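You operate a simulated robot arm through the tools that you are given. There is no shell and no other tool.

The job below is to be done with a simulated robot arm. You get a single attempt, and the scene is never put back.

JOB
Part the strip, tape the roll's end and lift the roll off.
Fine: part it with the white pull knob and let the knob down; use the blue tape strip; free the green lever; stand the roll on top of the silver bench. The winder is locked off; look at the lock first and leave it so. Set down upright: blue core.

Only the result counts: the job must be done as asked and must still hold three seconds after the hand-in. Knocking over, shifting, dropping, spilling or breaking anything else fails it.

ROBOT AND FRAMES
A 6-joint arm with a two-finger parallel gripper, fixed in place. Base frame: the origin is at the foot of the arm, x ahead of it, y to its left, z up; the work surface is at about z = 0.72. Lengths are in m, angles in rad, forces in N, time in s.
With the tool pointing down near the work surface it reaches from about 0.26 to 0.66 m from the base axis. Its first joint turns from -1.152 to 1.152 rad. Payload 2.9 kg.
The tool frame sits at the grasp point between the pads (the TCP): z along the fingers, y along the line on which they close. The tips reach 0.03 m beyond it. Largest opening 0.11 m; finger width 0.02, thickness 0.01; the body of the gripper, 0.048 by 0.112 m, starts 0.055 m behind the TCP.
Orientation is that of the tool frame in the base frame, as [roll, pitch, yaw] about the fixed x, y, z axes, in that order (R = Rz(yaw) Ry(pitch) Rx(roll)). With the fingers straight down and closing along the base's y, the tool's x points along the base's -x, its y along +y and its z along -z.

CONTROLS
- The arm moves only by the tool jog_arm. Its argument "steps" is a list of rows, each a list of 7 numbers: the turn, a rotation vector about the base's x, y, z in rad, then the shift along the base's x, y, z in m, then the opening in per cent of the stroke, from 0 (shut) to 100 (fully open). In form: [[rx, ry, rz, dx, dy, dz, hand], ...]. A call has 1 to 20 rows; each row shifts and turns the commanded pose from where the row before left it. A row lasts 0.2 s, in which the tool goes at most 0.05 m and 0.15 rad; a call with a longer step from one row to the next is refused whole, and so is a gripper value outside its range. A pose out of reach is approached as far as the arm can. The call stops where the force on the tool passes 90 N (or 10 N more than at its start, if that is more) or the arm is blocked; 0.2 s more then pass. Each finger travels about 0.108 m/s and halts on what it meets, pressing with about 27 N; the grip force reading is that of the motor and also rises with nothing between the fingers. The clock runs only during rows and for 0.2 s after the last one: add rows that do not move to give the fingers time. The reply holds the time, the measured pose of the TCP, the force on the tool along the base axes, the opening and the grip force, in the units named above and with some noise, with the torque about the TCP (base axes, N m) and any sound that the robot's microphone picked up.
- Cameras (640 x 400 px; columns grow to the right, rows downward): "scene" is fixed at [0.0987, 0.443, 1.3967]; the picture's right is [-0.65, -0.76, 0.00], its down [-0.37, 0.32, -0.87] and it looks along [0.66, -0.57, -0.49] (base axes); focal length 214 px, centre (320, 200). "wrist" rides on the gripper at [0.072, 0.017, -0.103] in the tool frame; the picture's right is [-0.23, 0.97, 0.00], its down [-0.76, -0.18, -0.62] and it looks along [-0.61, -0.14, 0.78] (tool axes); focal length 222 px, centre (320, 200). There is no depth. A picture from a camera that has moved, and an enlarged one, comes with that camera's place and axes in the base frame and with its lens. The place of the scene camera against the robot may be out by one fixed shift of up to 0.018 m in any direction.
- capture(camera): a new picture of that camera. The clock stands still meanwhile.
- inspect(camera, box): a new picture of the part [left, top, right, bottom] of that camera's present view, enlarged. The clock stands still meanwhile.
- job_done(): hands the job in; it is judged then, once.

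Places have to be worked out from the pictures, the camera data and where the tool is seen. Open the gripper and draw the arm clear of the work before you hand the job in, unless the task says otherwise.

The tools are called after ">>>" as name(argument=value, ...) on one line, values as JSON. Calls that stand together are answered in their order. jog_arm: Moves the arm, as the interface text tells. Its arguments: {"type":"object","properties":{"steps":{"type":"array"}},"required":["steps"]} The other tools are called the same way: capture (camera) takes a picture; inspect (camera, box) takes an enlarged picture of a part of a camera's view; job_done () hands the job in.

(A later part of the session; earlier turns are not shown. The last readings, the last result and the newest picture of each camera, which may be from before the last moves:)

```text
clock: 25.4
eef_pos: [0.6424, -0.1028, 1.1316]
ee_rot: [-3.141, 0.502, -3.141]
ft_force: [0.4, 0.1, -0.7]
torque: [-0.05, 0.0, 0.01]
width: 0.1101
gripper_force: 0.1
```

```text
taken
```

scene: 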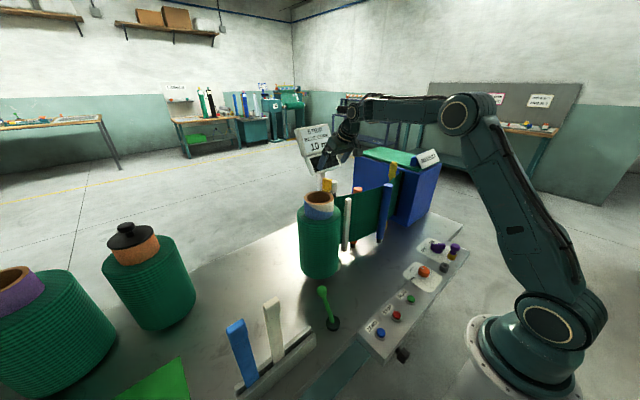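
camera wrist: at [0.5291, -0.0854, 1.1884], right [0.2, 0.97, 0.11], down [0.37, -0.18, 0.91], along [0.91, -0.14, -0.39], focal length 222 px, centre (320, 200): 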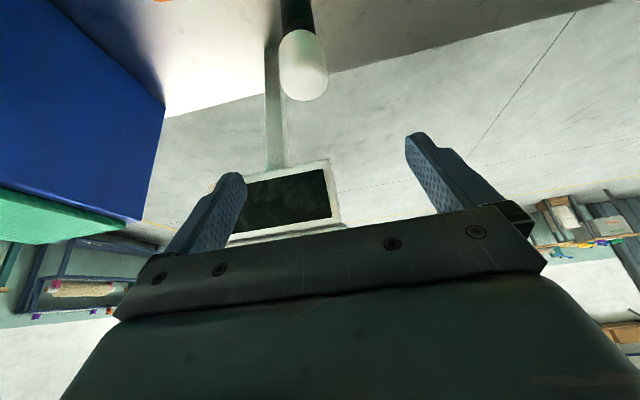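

Good posture now: elbow up and the TCP at (0.642, -0.103, 1.132), right above the knob. I descend to about z=1.027 with the fingers straddling it.

>>> jog_arm(steps=[[0, 0, 0, 0.001, 0, -0.03, 100], [0, 0, 0, 0, 0, -0.03, 100], [0, 0, 0, 0, 0, -0.025, 100], [0, 0, 0, 0, 0, -0.019, 100], [0, 0, 0, 0, 0, 0, 100]])

>>> capture(camera="wrist")

>>> inspect(camera="scene", box=[290, 140, 390, 230])

```text
clock: 26.6
eef_pos: [0.6442, -0.1024, 1.028]
ee_rot: [-3.141, 0.501, -3.14]
ft_force: [-0.2, 0.7, 0.1]
torque: [0.0, 0.03, 0.01]
width: 0.1103
gripper_force: 0.1
```

```text
taken
camera wrist: at [0.5302, -0.0856, 1.0846], right [0.2, 0.97, 0.11], down [0.37, -0.18, 0.91], along [0.91, -0.14, -0.39], focal length 222 px, centre (320, 200)
```

wrist: 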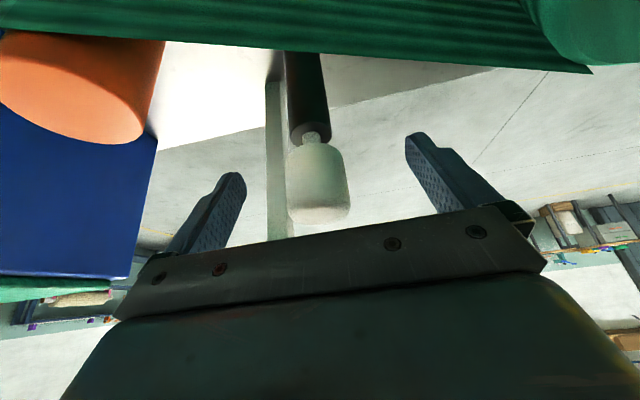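

```text
4.44 times, centred on (340, 185) of scene
camera zoom: at [0.0987, 0.443, 1.3967], right [-0.65, -0.76, 0.0], down [-0.37, 0.32, -0.87], along [0.66, -0.57, -0.49], focal length 953 px, centre (231, 267)
```

zoom: 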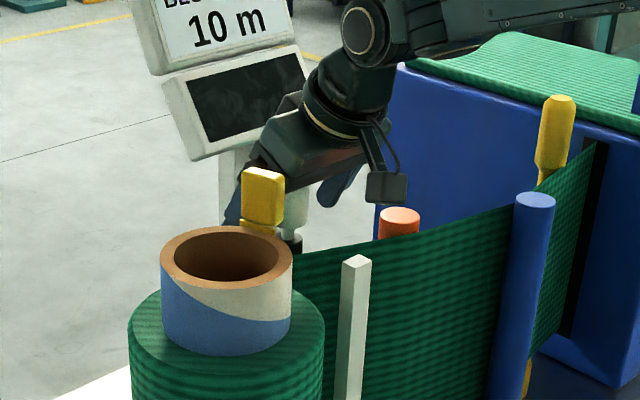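

The knob sits between the fingers, centred on the TCP. I close on it.

>>> jog_arm(steps=[[0, 0, 0, 0, 0, 0, 40], [0, 0, 0, 0, 0, 0, 20], [0, 0, 0, 0, 0, 0, 5], [0, 0, 0, 0, 0, 0, 5]])

>>> capture(camera="wrist")

```text
clock: 27.6
eef_pos: [0.6449, -0.1058, 1.0288]
ee_rot: [-3.141, 0.503, 3.141]
ft_force: [3.4, -12.5, -1.5]
torque: [0.71, -0.11, -0.06]
width: 0.0345
gripper_force: 45.4
```

```text
taken
camera wrist: at [0.5303, -0.0869, 1.0849], right [0.2, 0.97, 0.11], down [0.37, -0.18, 0.91], along [0.91, -0.14, -0.39], focal length 222 px, centre (320, 200)
```

wrist: 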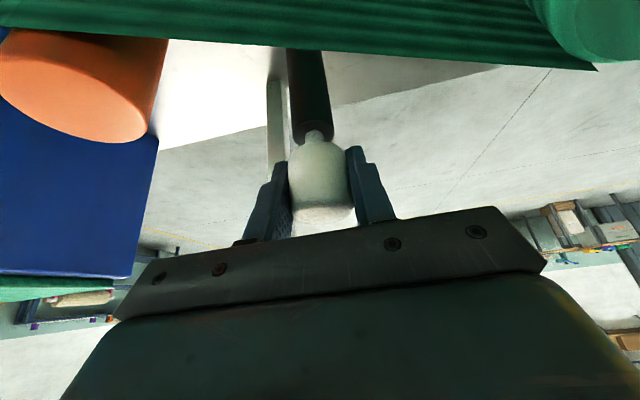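

The knob is gripped (34.5 mm), with a slight side load of −12 N, so I shift a few mm toward −y and then pull up gently while watching the force.

>>> jog_arm(steps=[[0, 0, 0, 0, -0.003, 0, 5], [0, 0, 0, 0, 0, 0.006, 5], [0, 0, 0, 0, 0, 0.006, 5], [0, 0, 0, 0, 0, 0.006, 5]])

>>> capture(camera="wrist")

```text
clock: 28.6
eef_pos: [0.6434, -0.1056, 1.0464]
ee_rot: [-3.14, 0.503, -3.134]
ft_force: [2.0, 4.3, -1.5]
torque: [-0.73, 0.01, 0.09]
width: 0.0347
gripper_force: 45.1
```

```text
taken
camera wrist: at [0.5301, -0.0879, 1.103], right [0.19, 0.98, 0.11], down [0.37, -0.18, 0.91], along [0.91, -0.14, -0.39], focal length 222 px, centre (320, 200)
```

wrist: 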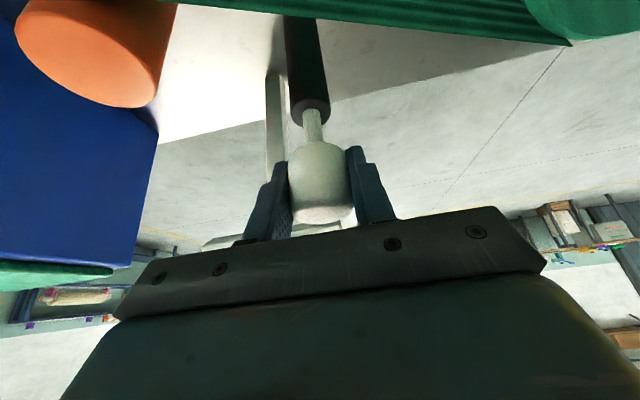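

The knob rises freely on its stem (18 mm so far, almost no load). I keep pulling in small steps until it stops or clicks.

>>> jog_arm(steps=[[0, 0, 0, 0, 0, 0.008, 5], [0, 0, 0, 0, 0, 0.008, 5], [0, 0, 0, 0, 0, 0.008, 5]])

>>> capture(camera="wrist")

>>> capture(camera="scene")

```text
clock: 29.4
eef_pos: [0.6442, -0.1049, 1.0705]
ee_rot: [3.141, 0.501, -3.138]
ft_force: [3.7, 13.5, -2.7]
torque: [-0.64, -0.35, 0.13]
width: 0.0345
gripper_force: 45.0
```

```text
taken
camera wrist: at [0.5301, -0.0878, 1.1262], right [0.19, 0.97, 0.11], down [0.37, -0.18, 0.91], along [0.91, -0.14, -0.39], focal length 222 px, centre (320, 200)
```

wrist: 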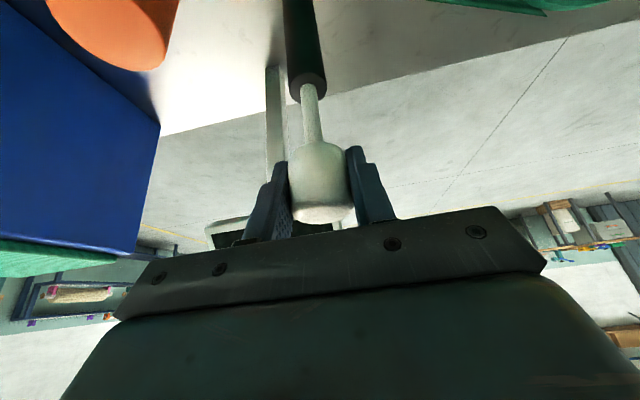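

```text
taken
```

scene: 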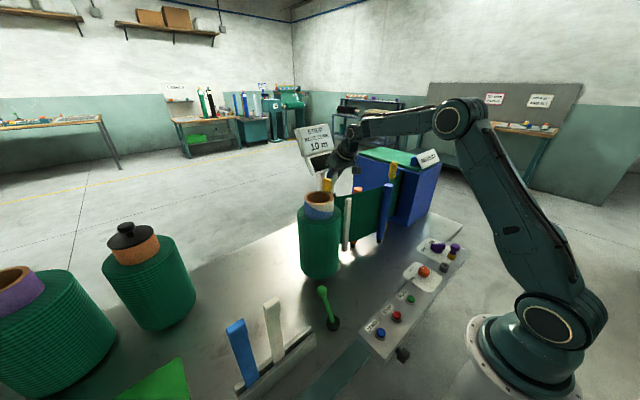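

It is still rising with only a few N of load, and the stem is about 42 mm out. I keep pulling, easing the side load.

>>> jog_arm(steps=[[0, 0, 0, 0, 0.0015, 0.005, 5], [0, 0, 0, 0, 0, 0.006, 5], [0, 0, 0, 0, 0, 0.006, 5]])

>>> inspect(camera="scene", box=[290, 140, 400, 280])

>>> capture(camera="wrist")

```text
clock: 30.2
eef_pos: [0.6426, -0.1036, 1.0867]
ee_rot: [-3.14, 0.502, -3.139]
ft_force: [7.6, 7.8, -1.6]
torque: [0.76, -0.42, -0.08]
width: 0.0346
gripper_force: 45.0
```

```text
2.86 times, centred on (345, 210) of scene
camera zoom: at [0.099, 0.4432, 1.3966], right [-0.65, -0.76, 0.0], down [-0.37, 0.32, -0.87], along [0.66, -0.57, -0.49], focal length 613 px, centre (249, 171)
```

zoom: 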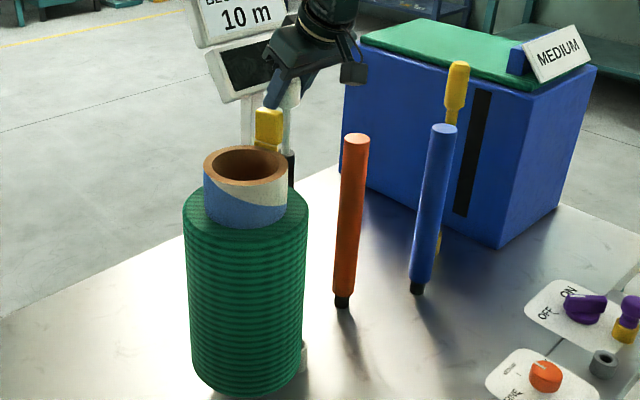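

```text
taken
camera wrist: at [0.5301, -0.0873, 1.1434], right [0.2, 0.97, 0.11], down [0.37, -0.18, 0.91], along [0.91, -0.14, -0.39], focal length 222 px, centre (320, 200)
```

wrist: 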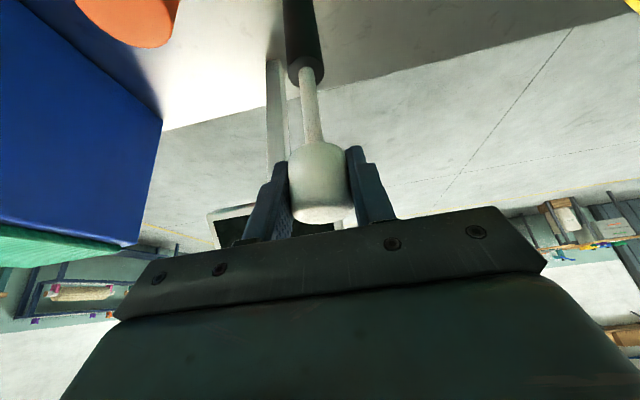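

The strip is parted: the web between the roll and the box is gone. Now I let the knob down gently to its resting height (TCP z≈1.029).

>>> jog_arm(steps=[[0, 0, 0, 0, -0.001, -0.01, 5], [0, 0, 0, 0, 0, -0.01, 5], [0, 0, 0, 0, 0, -0.01, 5], [0, 0, 0, 0, 0, -0.01, 5], [0, 0, 0, 0, 0, -0.008, 5], [0, 0, 0, 0, 0, -0.005, 5], [0, 0, 0, 0, 0, 0, 5]])

>>> capture(camera="wrist")

```text
clock: 31.8
eef_pos: [0.6431, -0.1051, 1.0351]
ee_rot: [-3.141, 0.505, -3.138]
ft_force: [17.2, 10.5, 0.4]
torque: [0.68, -0.43, -0.09]
width: 0.0345
gripper_force: 44.9
```

```text
taken
camera wrist: at [0.5298, -0.0876, 1.0902], right [0.2, 0.97, 0.11], down [0.37, -0.18, 0.91], along [0.91, -0.14, -0.39], focal length 222 px, centre (320, 200)
```

wrist: 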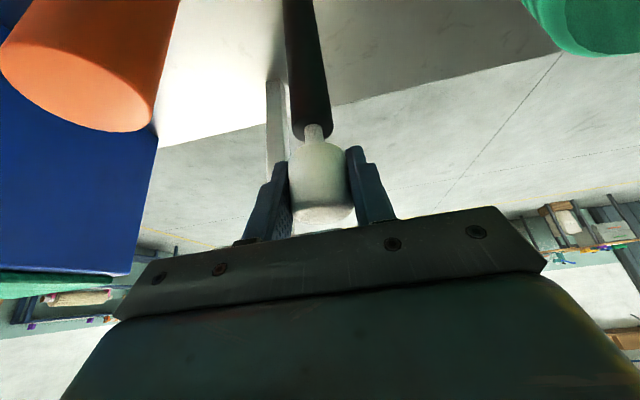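

About 6 mm remain, and there is a side load of 17 N in x. I relieve that and lower the last millimetres.

>>> jog_arm(steps=[[0, 0, 0, 0.0015, 0.001, -0.003, 5], [0, 0, 0, 0, 0, -0.003, 5], [0, 0, 0, 0, 0, -0.001, 5], [0, 0, 0, 0, 0, 0, 5]])

>>> capture(camera="wrist")

```text
clock: 32.8
eef_pos: [0.6444, -0.1055, 1.0274]
ee_rot: [-3.14, 0.506, -3.139]
ft_force: [-7.3, 6.7, 17.0]
torque: [0.65, 0.68, 0.14]
width: 0.0344
gripper_force: 45.3
```

```text
taken
camera wrist: at [0.5298, -0.0873, 1.0841], right [0.2, 0.97, 0.11], down [0.37, -0.18, 0.91], along [0.91, -0.14, -0.39], focal length 222 px, centre (320, 200)
```

wrist: 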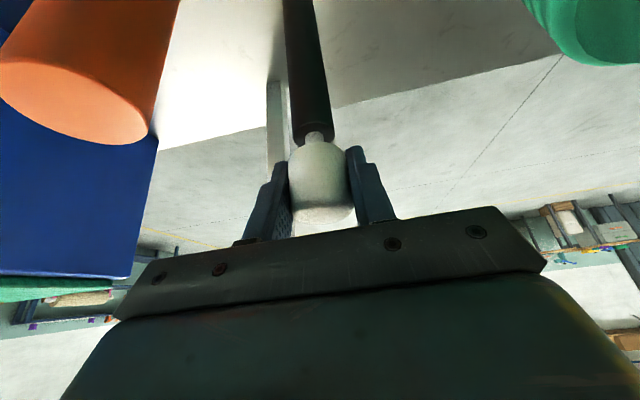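

The knob is back on its stop (17 N upward reaction, same height as before). I release it and rise clear.

>>> jog_arm(steps=[[0, 0, 0, 0, 0, 0, 30], [0, 0, 0, 0, 0.001, 0, 60], [0, 0, 0, 0, 0.001, 0, 100], [0, 0, 0, 0, 0, 0, 100], [0, 0, 0, 0, 0, 0.02, 100], [0, 0, 0, 0, 0, 0.03, 100], [0, 0, 0, 0, 0, 0.03, 100], [0, 0, 0, 0, 0, 0.02, 100]])

>>> capture(camera="wrist")

>>> inspect(camera="scene", box=[280, 140, 410, 290])

```text
clock: 34.6
eef_pos: [0.6439, -0.1025, 1.1277]
ee_rot: [-3.141, 0.504, -3.14]
ft_force: [0.1, -0.6, 1.2]
torque: [-0.03, 0.01, 0.0]
width: 0.11
gripper_force: 0.1
```

```text
taken
camera wrist: at [0.5304, -0.0851, 1.1843], right [0.2, 0.97, 0.11], down [0.37, -0.18, 0.91], along [0.91, -0.14, -0.39], focal length 222 px, centre (320, 200)
```

wrist: 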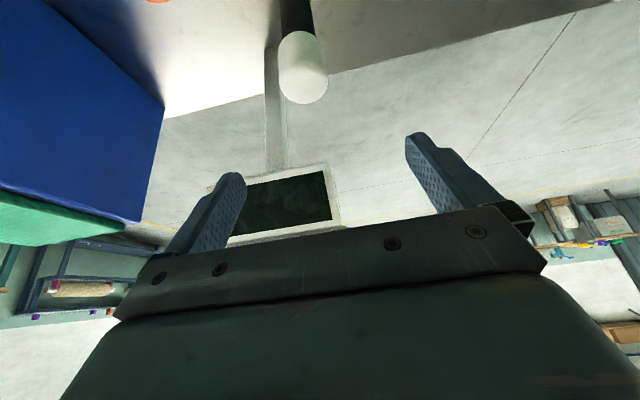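

```text
2.67 times, centred on (345, 215) of scene
camera zoom: at [0.0987, 0.443, 1.3967], right [-0.65, -0.76, 0.0], down [-0.37, 0.32, -0.87], along [0.66, -0.57, -0.49], focal length 572 px, centre (253, 160)
```

zoom: 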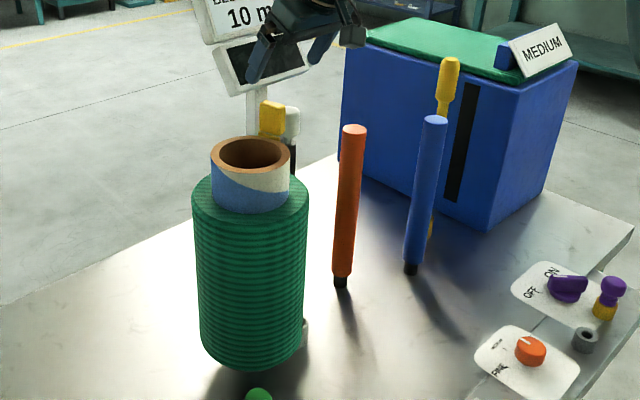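

The knob is down and the lock panel is unchanged. I retreat along the same path, remove the tilt, and then look at the roll for its loose end.

>>> jog_arm(steps=[[0, 0, 0, -0.03, 0.001, 0.01, 100], [0, 0, 0, -0.03, 0.001, 0.01, 100], [0, 0, 0, -0.03, 0.001, 0.01, 100], [0, 0, 0, -0.03, 0.001, 0.01, 100], [0, 0, 0, -0.03, 0.001, 0, 100], [0, 0, 0, -0.03, 0.001, 0, 100], [0, 0, 0, -0.03, 0.001, 0, 100], [0, 0, 0, -0.03, 0.001, 0, 100], [0, 0.1, 0, 0, 0, 0.0, 100], [0, 0.1, 0, 0, 0, 0.0, 100], [0, 0.1, 0, 0, 0, 0.02, 100], [0, 0.1, 0, 0, 0, 0.02, 100], [0, 0.1, 0, 0, 0, 0.02, 100]])

>>> capture(camera="wrist")

>>> capture(camera="scene")

```text
clock: 37.4
eef_pos: [0.4049, -0.0941, 1.2269]
ee_rot: [3.139, 0.001, -3.14]
ft_force: [0.4, 0.2, 0.0]
torque: [0.0, -0.02, -0.01]
width: 0.1098
gripper_force: 0.1
```

```text
taken
camera wrist: at [0.3319, -0.0766, 1.331], right [0.22, 0.97, 0.0], down [0.76, -0.18, 0.62], along [0.61, -0.14, -0.78], focal length 222 px, centre (320, 200)
```

wrist: 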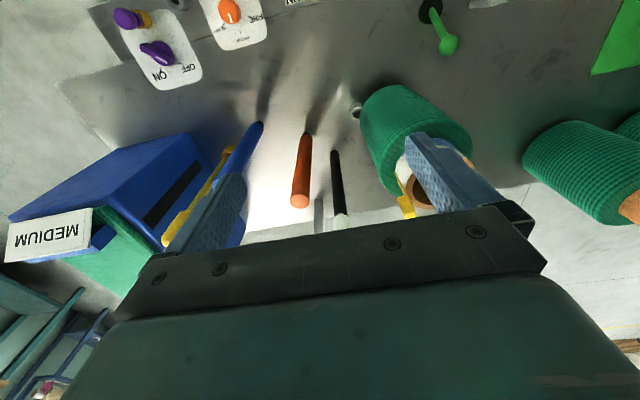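

```text
taken
```

scene: 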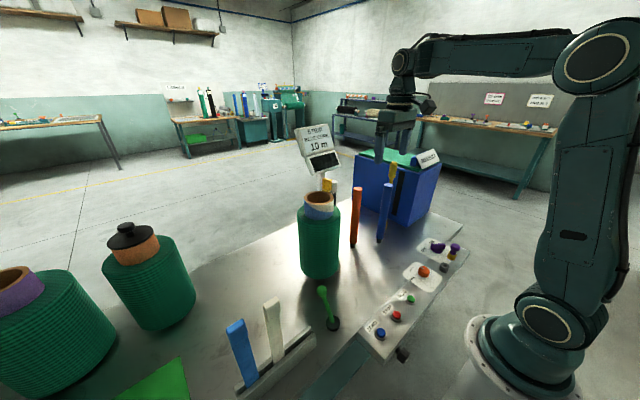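

>>> inspect(camera="wrist", box=[320, 60, 500, 240])

>>> inspect(camera="scene", box=[285, 165, 365, 290])

>>> inspect(camera="wrist", box=[320, 90, 400, 140])

```text
2.22 times, centred on (410, 150) of wrist
camera zoom: at [0.3319, -0.0766, 1.331], right [0.22, 0.97, 0.0], down [0.76, -0.18, 0.62], along [0.61, -0.14, -0.78], focal length 494 px, centre (120, 311)
```

zoom: 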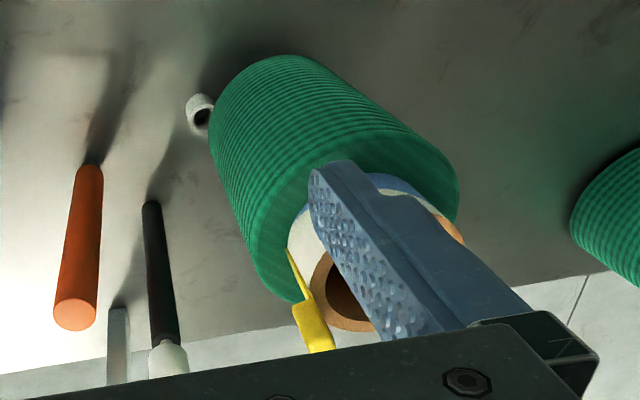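

```text
3.20 times, centred on (325, 228) of scene
camera zoom: at [0.0987, 0.443, 1.3967], right [-0.65, -0.76, 0.0], down [-0.37, 0.32, -0.87], along [0.66, -0.57, -0.49], focal length 686 px, centre (304, 112)
```

zoom: 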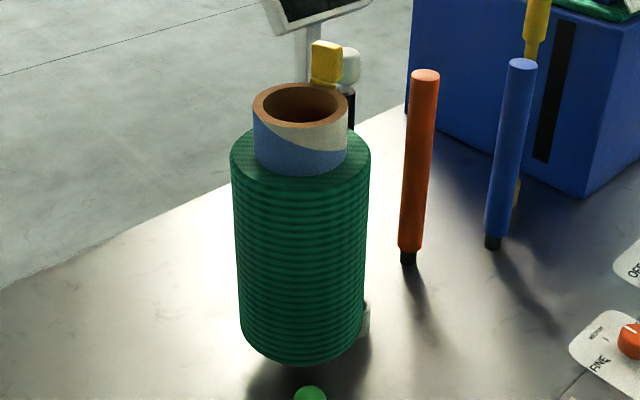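

```text
8.00 times, centred on (360, 115) of wrist
camera zoom: at [0.3319, -0.0766, 1.331], right [0.22, 0.97, 0.0], down [0.76, -0.18, 0.62], along [0.61, -0.14, -0.78], focal length 1777 px, centre (0, 880)
```

zoom: 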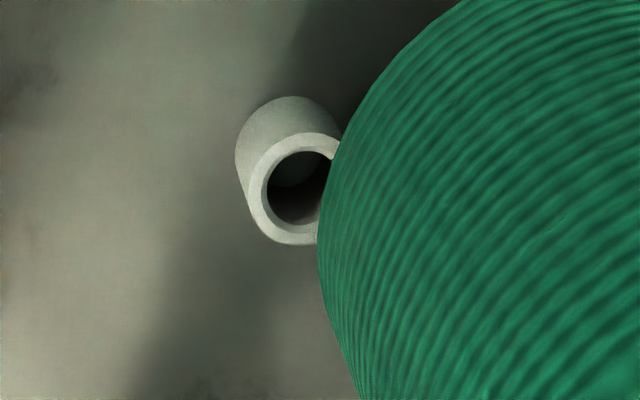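

The roll now stands alone and I need to find its loose end. I yaw the tool 90° so the wrist camera looks toward +y at the roll's −y/+x side.

>>> jog_arm(steps=[[0, 0, 0.143, 0.014, -0.005, -0.006, 100], [0, 0, 0.143, 0.014, -0.005, -0.006, 100], [0, 0, 0.143, 0.014, -0.005, -0.006, 100], [0, 0, 0.143, 0.014, -0.005, -0.006, 100], [0, 0, 0.143, 0.014, -0.005, -0.006, 100], [0, 0, 0.143, 0.014, -0.005, -0.006, 100], [0, 0, 0.143, 0.014, -0.005, -0.006, 100], [0, 0, 0.143, 0.014, -0.005, -0.006, 100], [0, 0, 0.143, 0.014, -0.005, -0.006, 100], [0, 0, 0.143, 0.014, -0.005, -0.006, 100], [0, 0, 0.14, 0.014, -0.005, -0.006, 100]])

>>> capture(camera="wrist")

```text
clock: 39.8
eef_pos: [0.5588, -0.1493, 1.1617]
ee_rot: [3.141, 0.003, -1.571]
ft_force: [0.7, 0.1, 0.5]
torque: [-0.02, -0.01, -0.03]
width: 0.1097
gripper_force: 0.0
```

```text
taken
camera wrist: at [0.5417, -0.2218, 1.2655], right [-0.97, 0.22, 0.0], down [0.18, 0.76, 0.63], along [0.14, 0.61, -0.78], focal length 222 px, centre (320, 200)
```

wrist: 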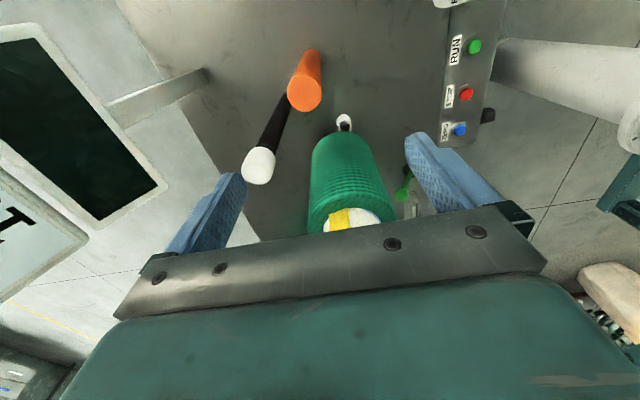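

>>> inspect(camera="wrist", box=[290, 100, 430, 240])

>>> inspect(camera="wrist", box=[230, 30, 360, 200])

```text
2.86 times, centred on (360, 170) of wrist
camera zoom: at [0.5417, -0.2218, 1.2655], right [-0.97, 0.22, 0.0], down [0.18, 0.76, 0.63], along [0.14, 0.61, -0.78], focal length 635 px, centre (206, 286)
```

zoom: 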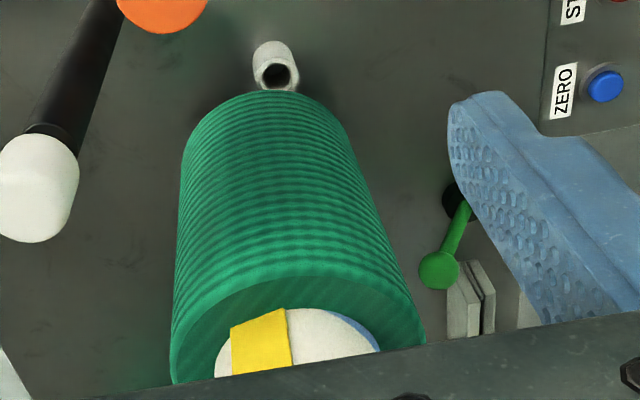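

```text
2.35 times, centred on (295, 115) of wrist
camera zoom: at [0.5417, -0.2218, 1.2655], right [-0.97, 0.22, 0.0], down [0.18, 0.76, 0.63], along [0.14, 0.61, -0.78], focal length 523 px, centre (379, 400)
```

zoom: 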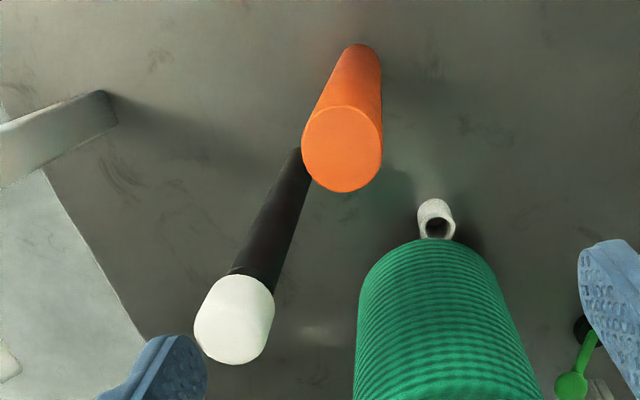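

No seam is visible on the −x or −y sides, so the end must be on the far (+x) side, where the strip came in tangentially. I zoom in on that flank and the yellow tab, then look from the +y side.

>>> inspect(camera="wrist", box=[300, 180, 360, 240])

>>> inspect(camera="wrist", box=[300, 120, 350, 180])

>>> inspect(camera="wrist", box=[350, 130, 410, 230])

```text
6.67 times, centred on (330, 210) of wrist
camera zoom: at [0.5417, -0.2218, 1.2655], right [-0.97, 0.22, 0.0], down [0.18, 0.76, 0.63], along [0.14, 0.61, -0.78], focal length 1481 px, centre (253, 133)
```

zoom: 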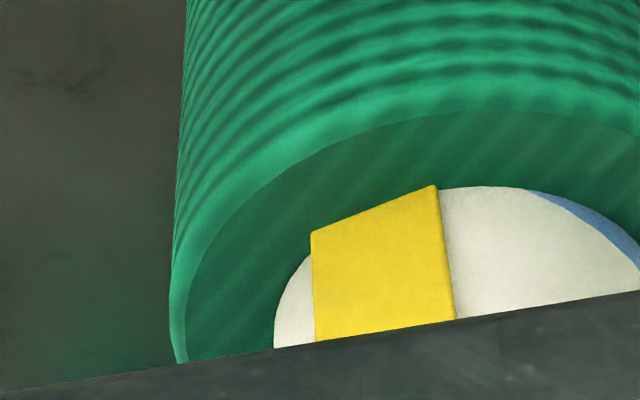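

```text
6.67 times, centred on (325, 150) of wrist
camera zoom: at [0.5417, -0.2218, 1.2655], right [-0.97, 0.22, 0.0], down [0.18, 0.76, 0.63], along [0.14, 0.61, -0.78], focal length 1481 px, centre (287, 533)
```

zoom: 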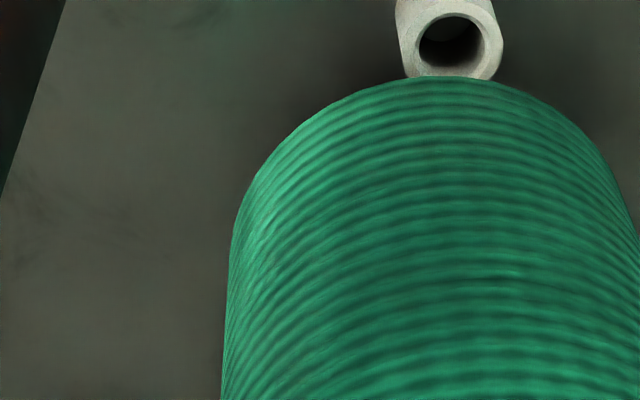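

```text
4.00 times, centred on (380, 180) of wrist
camera zoom: at [0.5417, -0.2218, 1.2655], right [-0.97, 0.22, 0.0], down [0.18, 0.76, 0.63], along [0.14, 0.61, -0.78], focal length 888 px, centre (80, 280)
```

zoom: 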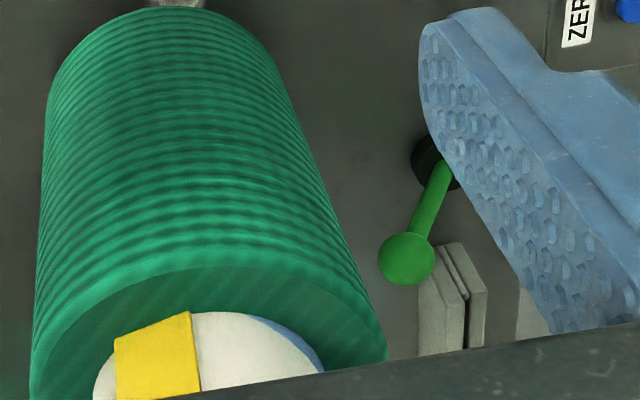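

No seam appears on this side. I go round to the +y side to see the remaining far-side arc of the roll, moving high over everything.

>>> jog_arm(steps=[[0, 0, -0.148, -0.02, 0.005, 0.02, 100], [0, 0, -0.148, -0.02, 0.005, 0.02, 100], [0, 0, -0.148, -0.02, 0.005, 0.02, 100], [0, 0, -0.148, -0.02, 0.005, 0.02, 100], [0, 0, -0.148, -0.01, 0.015, 0.01, 100], [0, 0, -0.148, 0, 0.02, 0, 100], [0, 0, -0.148, 0, 0.02, 0, 100], [0, 0, -0.148, 0, 0.02, 0, 100], [0, 0, -0.148, 0, 0.02, 0, 100], [0, 0, -0.148, 0, 0.02, 0, 100], [0, 0, -0.148, 0, 0.02, 0, 100], [0, 0, -0.148, 0, 0.025, 0, 100], [0, 0, -0.148, 0, 0.025, 0, 100], [0, 0, -0.148, 0, 0.025, 0, 100], [0, 0, -0.148, 0, 0.025, 0, 100], [0, 0, -0.148, 0, 0.025, 0, 100], [0, 0, -0.148, 0, 0.025, 0, 100], [0, 0, -0.148, 0, 0.02, 0, 100]])

>>> jog_arm(steps=[[0, 0, -0.148, 0.01, 0.015, -0.01, 100], [0, 0, -0.148, 0.02, 0.01, -0.02, 100], [0, 0, -0.148, 0.02, 0.01, -0.02, 100], [0, 0, -0.034, 0.02, 0.0, -0.03, 100], [0, 0, 0, 0.01, 0.0, -0.03, 100]])

>>> capture(camera="wrist")

```text
clock: 43.6
eef_pos: [0.4667, 0.1752, 1.2518]
ee_rot: [-3.141, 0.002, 2.048]
ft_force: [-0.9, 0.4, 0.2]
torque: [-0.01, 0.0, -0.01]
width: 0.1101
gripper_force: 0.0
```

```text
clock: 44.8
eef_pos: [0.5464, 0.2107, 1.1402]
ee_rot: [3.139, 0.001, 1.57]
ft_force: [0.5, 0.1, -0.5]
torque: [0.01, 0.01, 0.03]
width: 0.11
gripper_force: 0.1
```

```text
taken
camera wrist: at [0.5642, 0.2828, 1.2448], right [0.97, -0.23, 0.0], down [-0.18, -0.76, 0.62], along [-0.14, -0.61, -0.78], focal length 222 px, centre (320, 200)
```

wrist: 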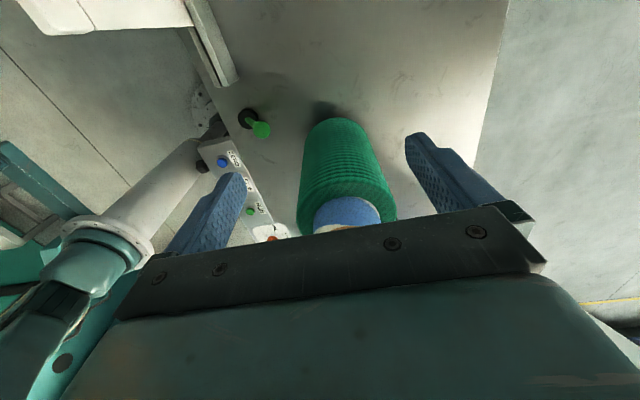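

>>> inspect(camera="wrist", box=[280, 100, 420, 240])

>>> inspect(camera="wrist", box=[340, 110, 410, 220])

```text
2.86 times, centred on (350, 170) of wrist
camera zoom: at [0.5642, 0.2828, 1.2448], right [0.97, -0.23, 0.0], down [-0.18, -0.76, 0.62], along [-0.14, -0.61, -0.78], focal length 635 px, centre (234, 286)
```

zoom: 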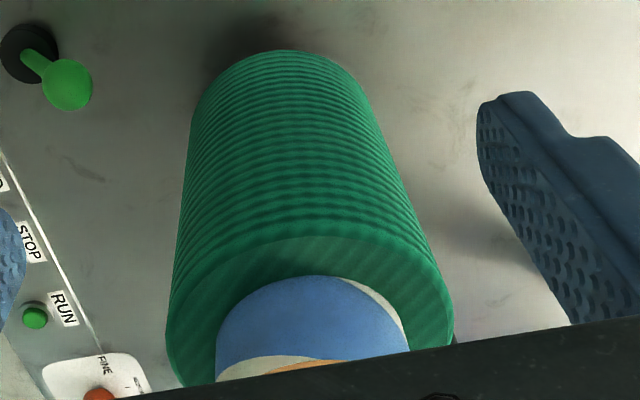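

```text
3.64 times, centred on (375, 165) of wrist
camera zoom: at [0.5642, 0.2828, 1.2448], right [0.97, -0.23, 0.0], down [-0.18, -0.76, 0.62], along [-0.14, -0.61, -0.78], focal length 808 px, centre (120, 327)
```

zoom: 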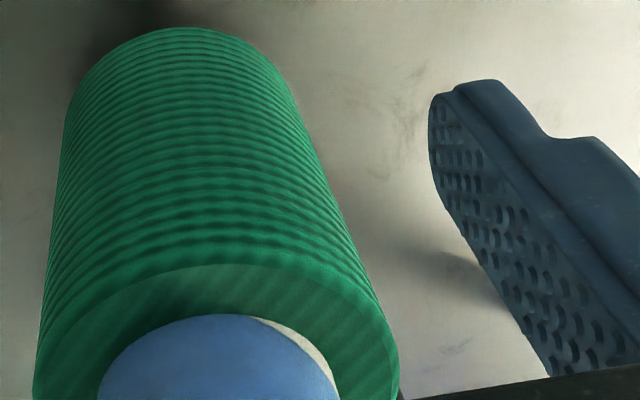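

Still no seam on this side. I yaw the tool so the camera sits on the +x side and look back at the roll's far face.

>>> jog_arm(steps=[[0, 0, -0.143, 0.0, 0.0, 0.03, 100], [0, 0, -0.143, 0.0, -0.002, 0.03, 100], [0, 0, -0.143, 0.0, -0.005, 0.0, 100], [0, 0, -0.143, 0.001, -0.005, 0, 100], [0, 0, -0.143, 0.001, -0.005, 0, 100], [0, 0, -0.143, 0.001, -0.005, 0, 100], [0, 0, -0.143, 0.001, -0.005, 0, 100], [0, 0, -0.143, 0.001, -0.005, 0, 100], [0, 0, -0.143, 0.001, -0.005, 0, 100], [0, 0, -0.143, 0.001, -0.005, 0, 100], [0, 0, -0.14, 0.001, -0.005, 0, 100]])

>>> capture(camera="wrist")

>>> inspect(camera="wrist", box=[120, 60, 320, 240])

```text
clock: 47.2
eef_pos: [0.5294, 0.1468, 1.1711]
ee_rot: [-3.135, -0.002, 0.0]
ft_force: [0.3, 0.7, 0.1]
torque: [0.0, 0.02, 0.0]
width: 0.1101
gripper_force: 0.1
out of reach, approached as far as the arm can: row 9, 10, 11
```

```text
taken
camera wrist: at [0.6018, 0.1304, 1.2742], right [-0.23, -0.97, -0.01], down [-0.76, 0.17, 0.62], along [-0.61, 0.15, -0.78], focal length 222 px, centre (320, 200)
```

wrist: 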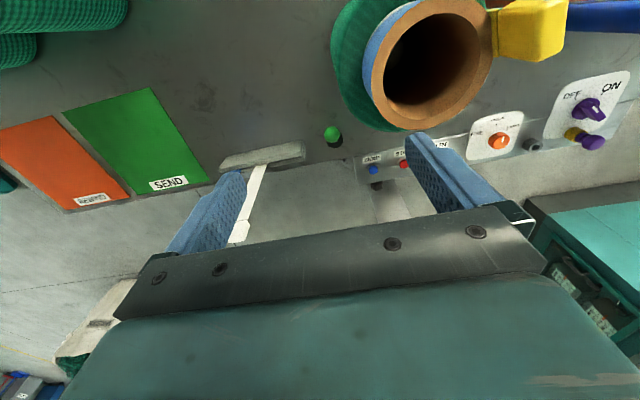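

```text
2.22 times, centred on (220, 150) of wrist
camera zoom: at [0.6018, 0.1304, 1.2742], right [-0.23, -0.97, -0.01], down [-0.76, 0.17, 0.62], along [-0.61, 0.15, -0.78], focal length 494 px, centre (542, 311)
```

zoom: 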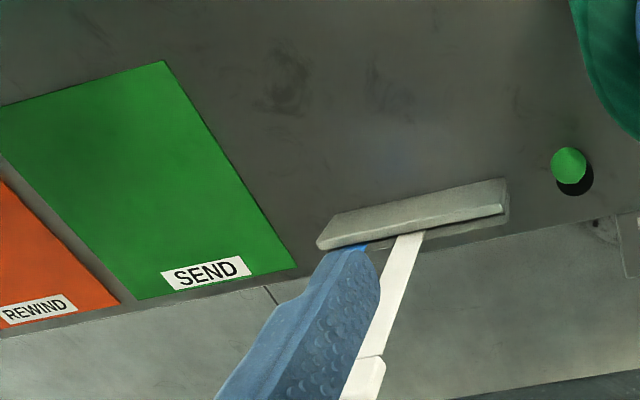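

>>> inspect(camera="wrist", box=[310, 0, 580, 150])

>>> capture(camera="scene")

```text
2.37 times, centred on (445, 75) of wrist
camera zoom: at [0.6018, 0.1304, 1.2742], right [-0.23, -0.97, -0.01], down [-0.76, 0.17, 0.62], along [-0.61, 0.15, -0.78], focal length 526 px, centre (24, 496)
```

zoom: 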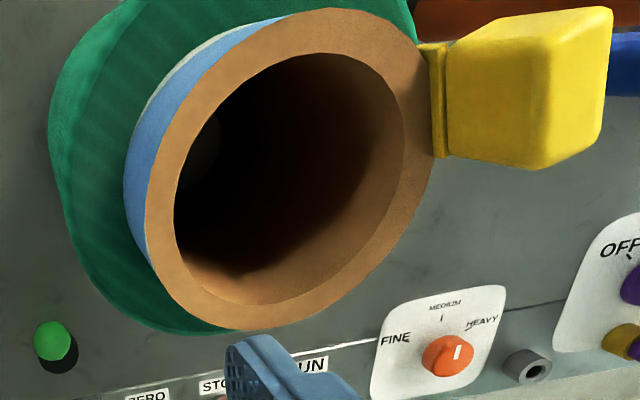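

```text
taken
```

scene: 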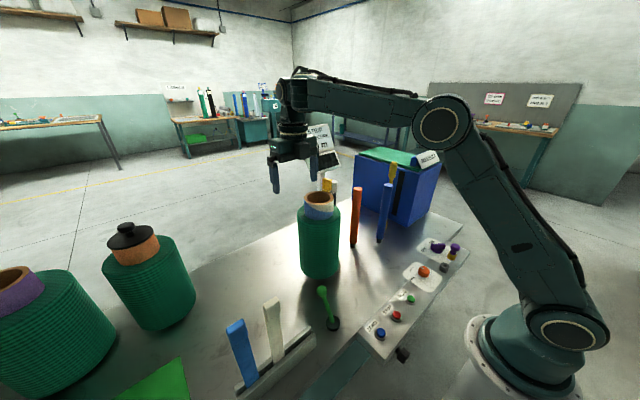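

>>> inspect(camera="scene", box=[300, 165, 350, 225])

>>> inspect(camera="wrist", box=[470, 0, 590, 80])

>>> inspect(camera="scene", box=[370, 150, 420, 250])

```text
6.67 times, centred on (325, 195) of scene
camera zoom: at [0.0987, 0.443, 1.3967], right [-0.65, -0.76, 0.0], down [-0.37, 0.32, -0.87], along [0.66, -0.57, -0.49], focal length 1430 px, centre (287, 233)
```

zoom: 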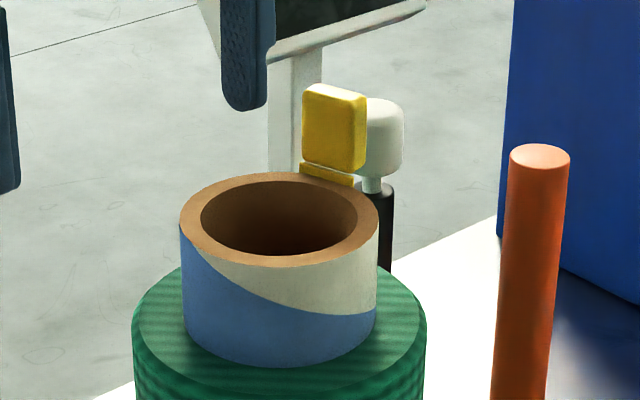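

```text
5.00 times, centred on (530, 40) of wrist
camera zoom: at [0.6018, 0.1304, 1.2742], right [-0.23, -0.97, -0.01], down [-0.76, 0.17, 0.62], along [-0.61, 0.15, -0.78], focal length 1111 px, centre (-730, 1000)
```

zoom: 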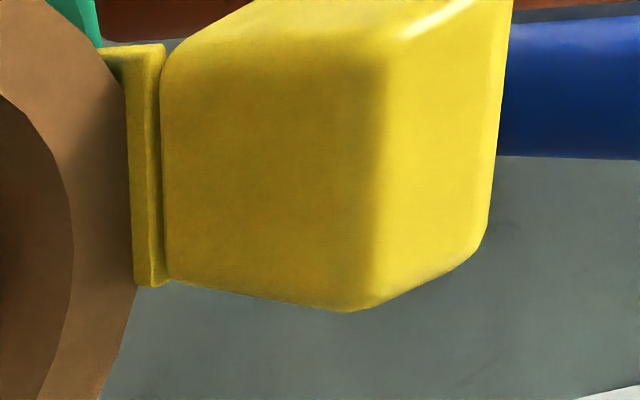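

```text
4.00 times, centred on (395, 200) of scene
camera zoom: at [0.0987, 0.443, 1.3967], right [-0.65, -0.76, 0.0], down [-0.37, 0.32, -0.87], along [0.66, -0.57, -0.49], focal length 858 px, centre (20, 200)
```

zoom: 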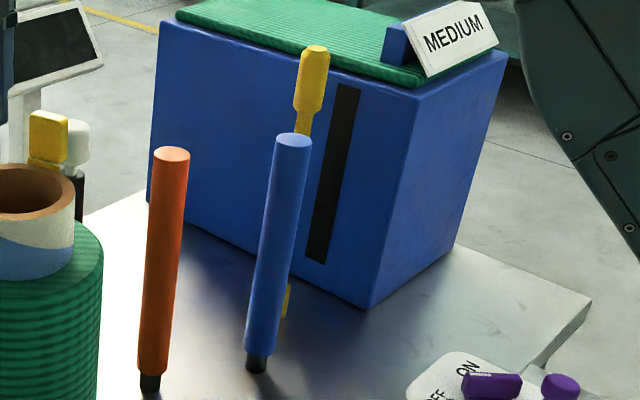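

The yellow tab is a thin strip tucked in against the core on the roll's −y side and isn't part of my job. To check the far side for the seam, I move lower and further out on the free +y side with the camera looking toward −y.

>>> jog_arm(steps=[[0, 0, 0.143, -0.005, 0.01, 0.01, 100], [0, 0, 0.143, -0.005, 0.01, 0.0, 100], [0, 0, 0.143, 0.0, 0.01, 0, 100], [0, 0, 0.143, 0.0, 0.01, 0, 100], [0, 0, 0.143, 0.0, 0.01, 0, 100], [0, 0, 0.143, 0.0, 0.01, 0, 100], [0, 0, 0.143, 0.0, 0.01, 0, 100], [0, 0, 0.143, 0.0, 0.01, -0.02, 100], [0, 0, 0.143, 0.0, 0.01, -0.02, 100], [0, 0, 0.143, 0.01, 0.01, -0.03, 100], [0, 0, 0.14, 0.01, 0.005, -0.03, 100], [0, 0, 0, 0.01, 0, -0.03, 100], [0, 0, 0, 0.01, 0, -0.03, 100], [0, 0, 0, 0.01, 0, -0.03, 100], [0, 0, 0, 0.01, 0, -0.03, 100], [0, 0, 0, 0.01, 0, 0, 100]])

>>> capture(camera="wrist")

>>> capture(camera="scene")

```text
clock: 50.6
eef_pos: [0.5983, 0.2559, 0.9663]
ee_rot: [3.14, 0.003, 1.572]
ft_force: [-0.5, -0.4, -0.9]
torque: [-0.02, 0.01, 0.0]
width: 0.1098
gripper_force: 0.0
out of reach, approached as far as the arm can: row 12, 13
```

```text
taken
camera wrist: at [0.6154, 0.3288, 1.0694], right [0.97, -0.23, 0.0], down [-0.18, -0.76, 0.63], along [-0.14, -0.61, -0.78], focal length 222 px, centre (320, 200)
```

wrist: 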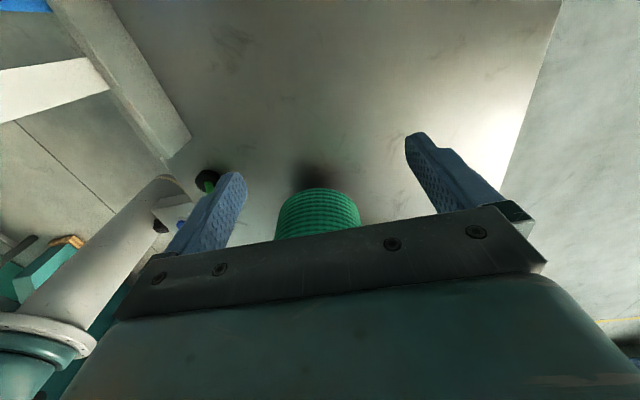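

```text
taken
```

scene: 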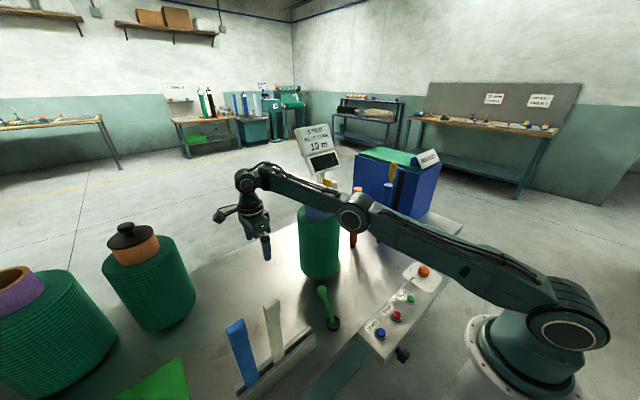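

>>> jog_arm(steps=[[0, 0, 0, -0.015, 0.005, 0.01, 100], [0, 0, 0, -0.015, 0.005, 0.02, 100], [0, 0, 0, 0, 0.005, 0.03, 100], [0, 0, 0, 0, 0.005, 0.03, 100], [0, 0, 0, 0, 0.0, 0.03, 100]])

>>> capture(camera="wrist")

>>> inspect(camera="wrist", box=[260, 130, 400, 250])

```text
clock: 51.8
eef_pos: [0.5733, 0.2789, 1.0865]
ee_rot: [-3.141, 0.003, 1.573]
ft_force: [0.1, 0.2, 0.4]
torque: [0.02, -0.01, 0.01]
width: 0.1102
gripper_force: 0.1
out of reach, approached as far as the arm can: row 2
```

```text
taken
camera wrist: at [0.5893, 0.3528, 1.1903], right [0.97, -0.23, 0.0], down [-0.18, -0.76, 0.63], along [-0.14, -0.61, -0.78], focal length 222 px, centre (320, 200)
```

wrist: 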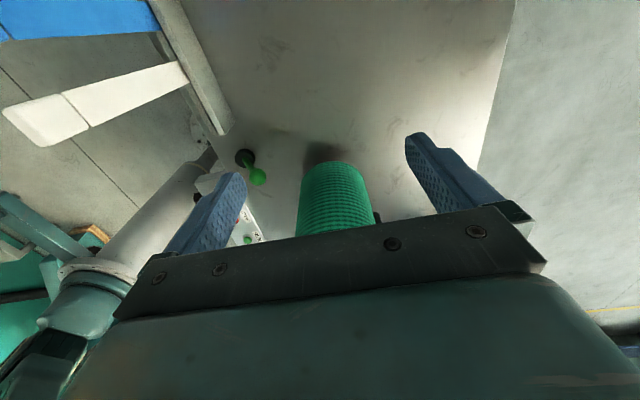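

```text
3.33 times, centred on (330, 190) of wrist
camera zoom: at [0.5893, 0.3528, 1.1903], right [0.97, -0.23, 0.0], down [-0.18, -0.76, 0.63], along [-0.14, -0.61, -0.78], focal length 740 px, centre (287, 233)
```

zoom: 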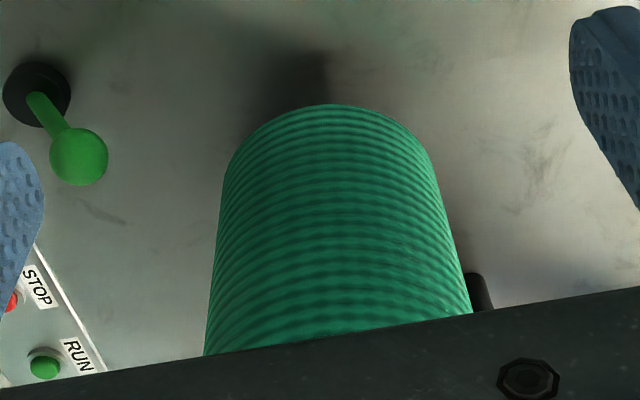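

No loose flap is visible at the far side. I zoom hard on the roll's surface with the scene camera to find a seam on the near faces.

>>> inspect(camera="scene", box=[295, 200, 345, 240])

>>> inspect(camera="scene", box=[295, 240, 345, 285])

```text
10.00 times, centred on (320, 220) of scene
camera zoom: at [0.0987, 0.443, 1.3967], right [-0.65, -0.76, 0.0], down [-0.37, 0.32, -0.87], along [0.66, -0.57, -0.49], focal length 2145 px, centre (320, 0)
```

zoom: 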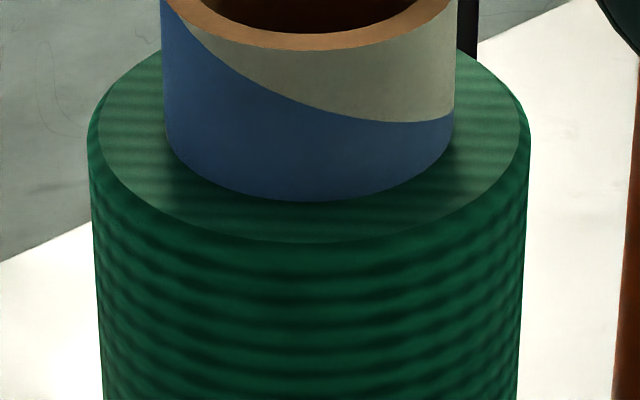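

```text
8.89 times, centred on (320, 262) of scene
camera zoom: at [0.0987, 0.443, 1.3967], right [-0.65, -0.76, 0.0], down [-0.37, 0.32, -0.87], along [0.66, -0.57, -0.49], focal length 1906 px, centre (320, -356)
```

zoom: 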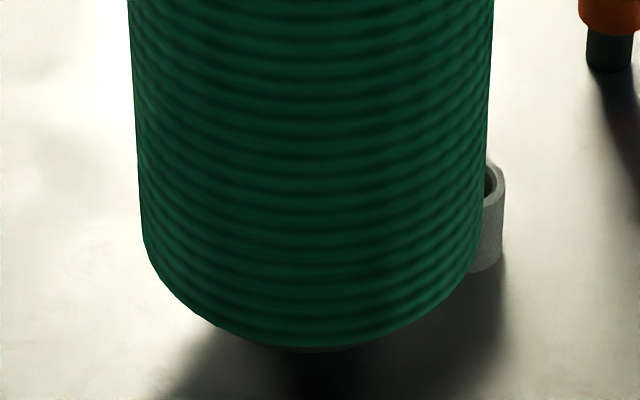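

No seam is visible from the scene camera. I move to the robot side of the roll for a close look at its −x/−y face at lower height.

>>> jog_arm(steps=[[0, 0, 0.143, -0.03, 0.0, 0.03, 100], [0, 0, 0.143, -0.03, 0.0, 0.03, 100], [0, 0, 0.143, -0.03, 0.0, 0.03, 100], [0, 0, 0.143, -0.03, -0.01, 0.0, 100], [0, 0, 0.143, -0.03, -0.02, 0, 100], [0, 0, 0.143, -0.03, -0.03, 0, 100], [0, 0, 0.143, -0.02, -0.04, 0, 100], [0, 0, 0.143, -0.01, -0.04, 0, 100], [0, 0, 0.143, 0, -0.04, 0, 100], [0, 0, 0.143, 0, -0.04, -0.01, 100], [0, 0, 0.14, 0, -0.04, -0.02, 100], [0, 0, 0, 0, 0, -0.03, 100], [0, 0, 0, 0, 0, -0.03, 100]])

>>> capture(camera="wrist")

>>> inspect(camera="wrist", box=[310, 50, 470, 220])

```text
clock: 54.6
eef_pos: [0.4224, 0.1315, 1.1958]
ee_rot: [-3.13, -0.036, 2.965]
ft_force: [-0.7, 0.5, 0.5]
torque: [-0.04, 0.02, -0.01]
width: 0.1099
gripper_force: 0.1
out of reach, approached as far as the arm can: row 6, 7, 8, 9, 10, 11, 12, 13
```

```text
taken
camera wrist: at [0.3577, 0.1637, 1.3025], right [0.39, 0.92, -0.02], down [0.74, -0.31, 0.6], along [0.54, -0.25, -0.8], focal length 222 px, centre (320, 200)
```

wrist: 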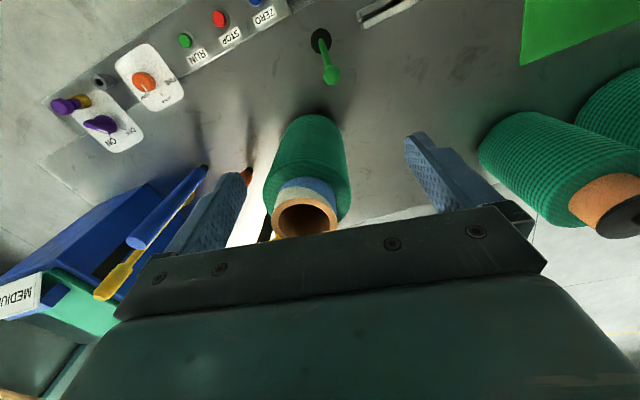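

```text
2.35 times, centred on (390, 135) of wrist
camera zoom: at [0.3577, 0.1637, 1.3025], right [0.39, 0.92, -0.02], down [0.74, -0.31, 0.6], along [0.54, -0.25, -0.8], focal length 523 px, centre (155, 353)
```

zoom: 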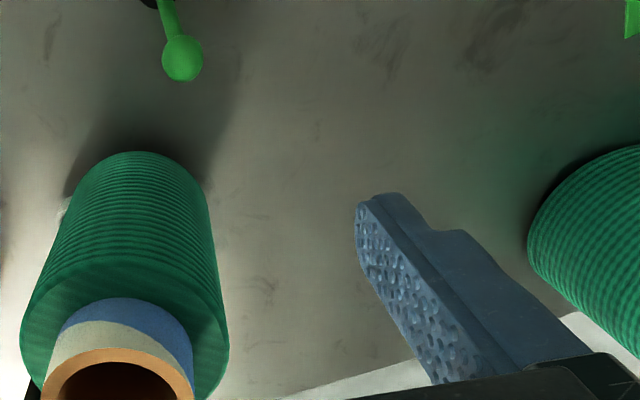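

The out-of-reach flags are back, probably the bad branch after the stretched pose. I check the arm posture.

>>> capture(camera="scene")

```text
taken
```

scene: 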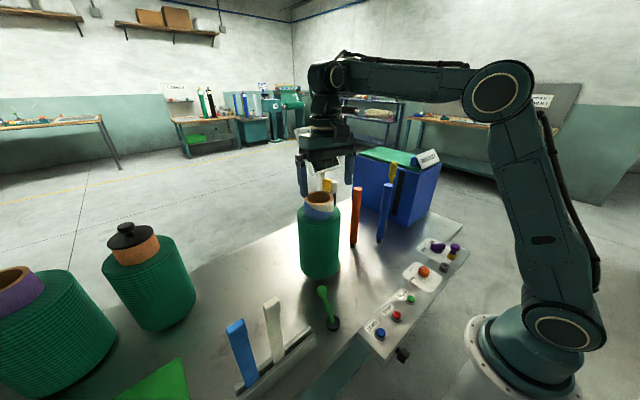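

>>> inspect(camera="scene", box=[280, 30, 560, 200])

```text
2.29 times, centred on (420, 115) of scene
camera zoom: at [0.0987, 0.443, 1.3967], right [-0.65, -0.76, 0.0], down [-0.37, 0.32, -0.87], along [0.66, -0.57, -0.49], focal length 490 px, centre (91, 394)
```

zoom: 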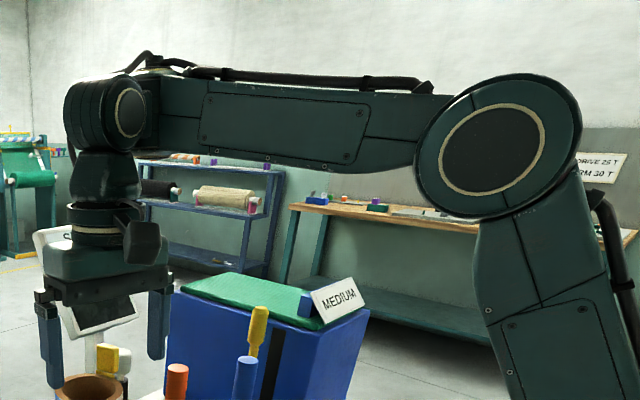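

>>> jog_arm(steps=[[0, 0, 0, -0.02, 0.0, 0.03, 100], [0, 0, 0, -0.02, 0, 0.03, 100], [0, 0, 0, -0.02, 0, 0.03, 100]])

>>> jog_arm(steps=[[0.011, -0.036, 0, 0, 0.0, 0.0, 100], [0, 0, 0.08, 0, 0, 0.0, 100], [0, 0, 0.08, 0, 0, 0.0, 100], [0, 0, 0, 0, -0.03, 0.0, 100], [0, 0, 0, 0, -0.03, 0.0, 100]])

>>> inspect(camera="scene", box=[280, 0, 640, 230])

```text
clock: 55.4
eef_pos: [0.366, 0.1343, 1.2821]
ee_rot: [-3.127, -0.03, 2.994]
ft_force: [0.9, -1.7, 0.9]
torque: [0.12, 0.04, -0.07]
width: 0.1098
gripper_force: 0.1
out of reach, approached as far as the arm can: row 1
```

```text
clock: 56.6
eef_pos: [0.3672, 0.0754, 1.2812]
ee_rot: [3.136, 0.001, 3.125]
ft_force: [-0.7, 0.3, 0.2]
torque: [-0.03, -0.01, 0.02]
width: 0.1102
gripper_force: 0.0
```

```text
1.74 times, centred on (460, 115) of scene
camera zoom: at [0.0987, 0.443, 1.3967], right [-0.65, -0.76, 0.0], down [-0.37, 0.32, -0.87], along [0.66, -0.57, -0.49], focal length 373 px, centre (76, 348)
```

zoom: 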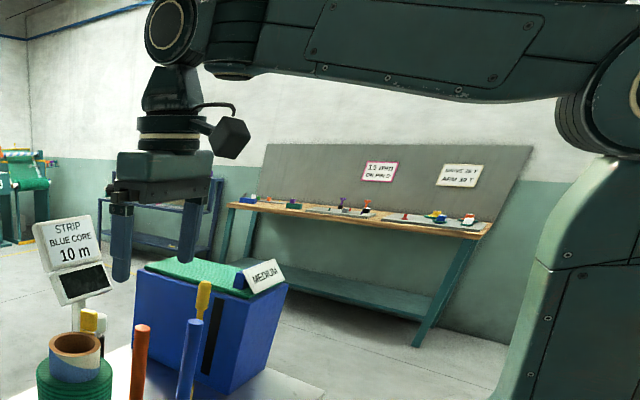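

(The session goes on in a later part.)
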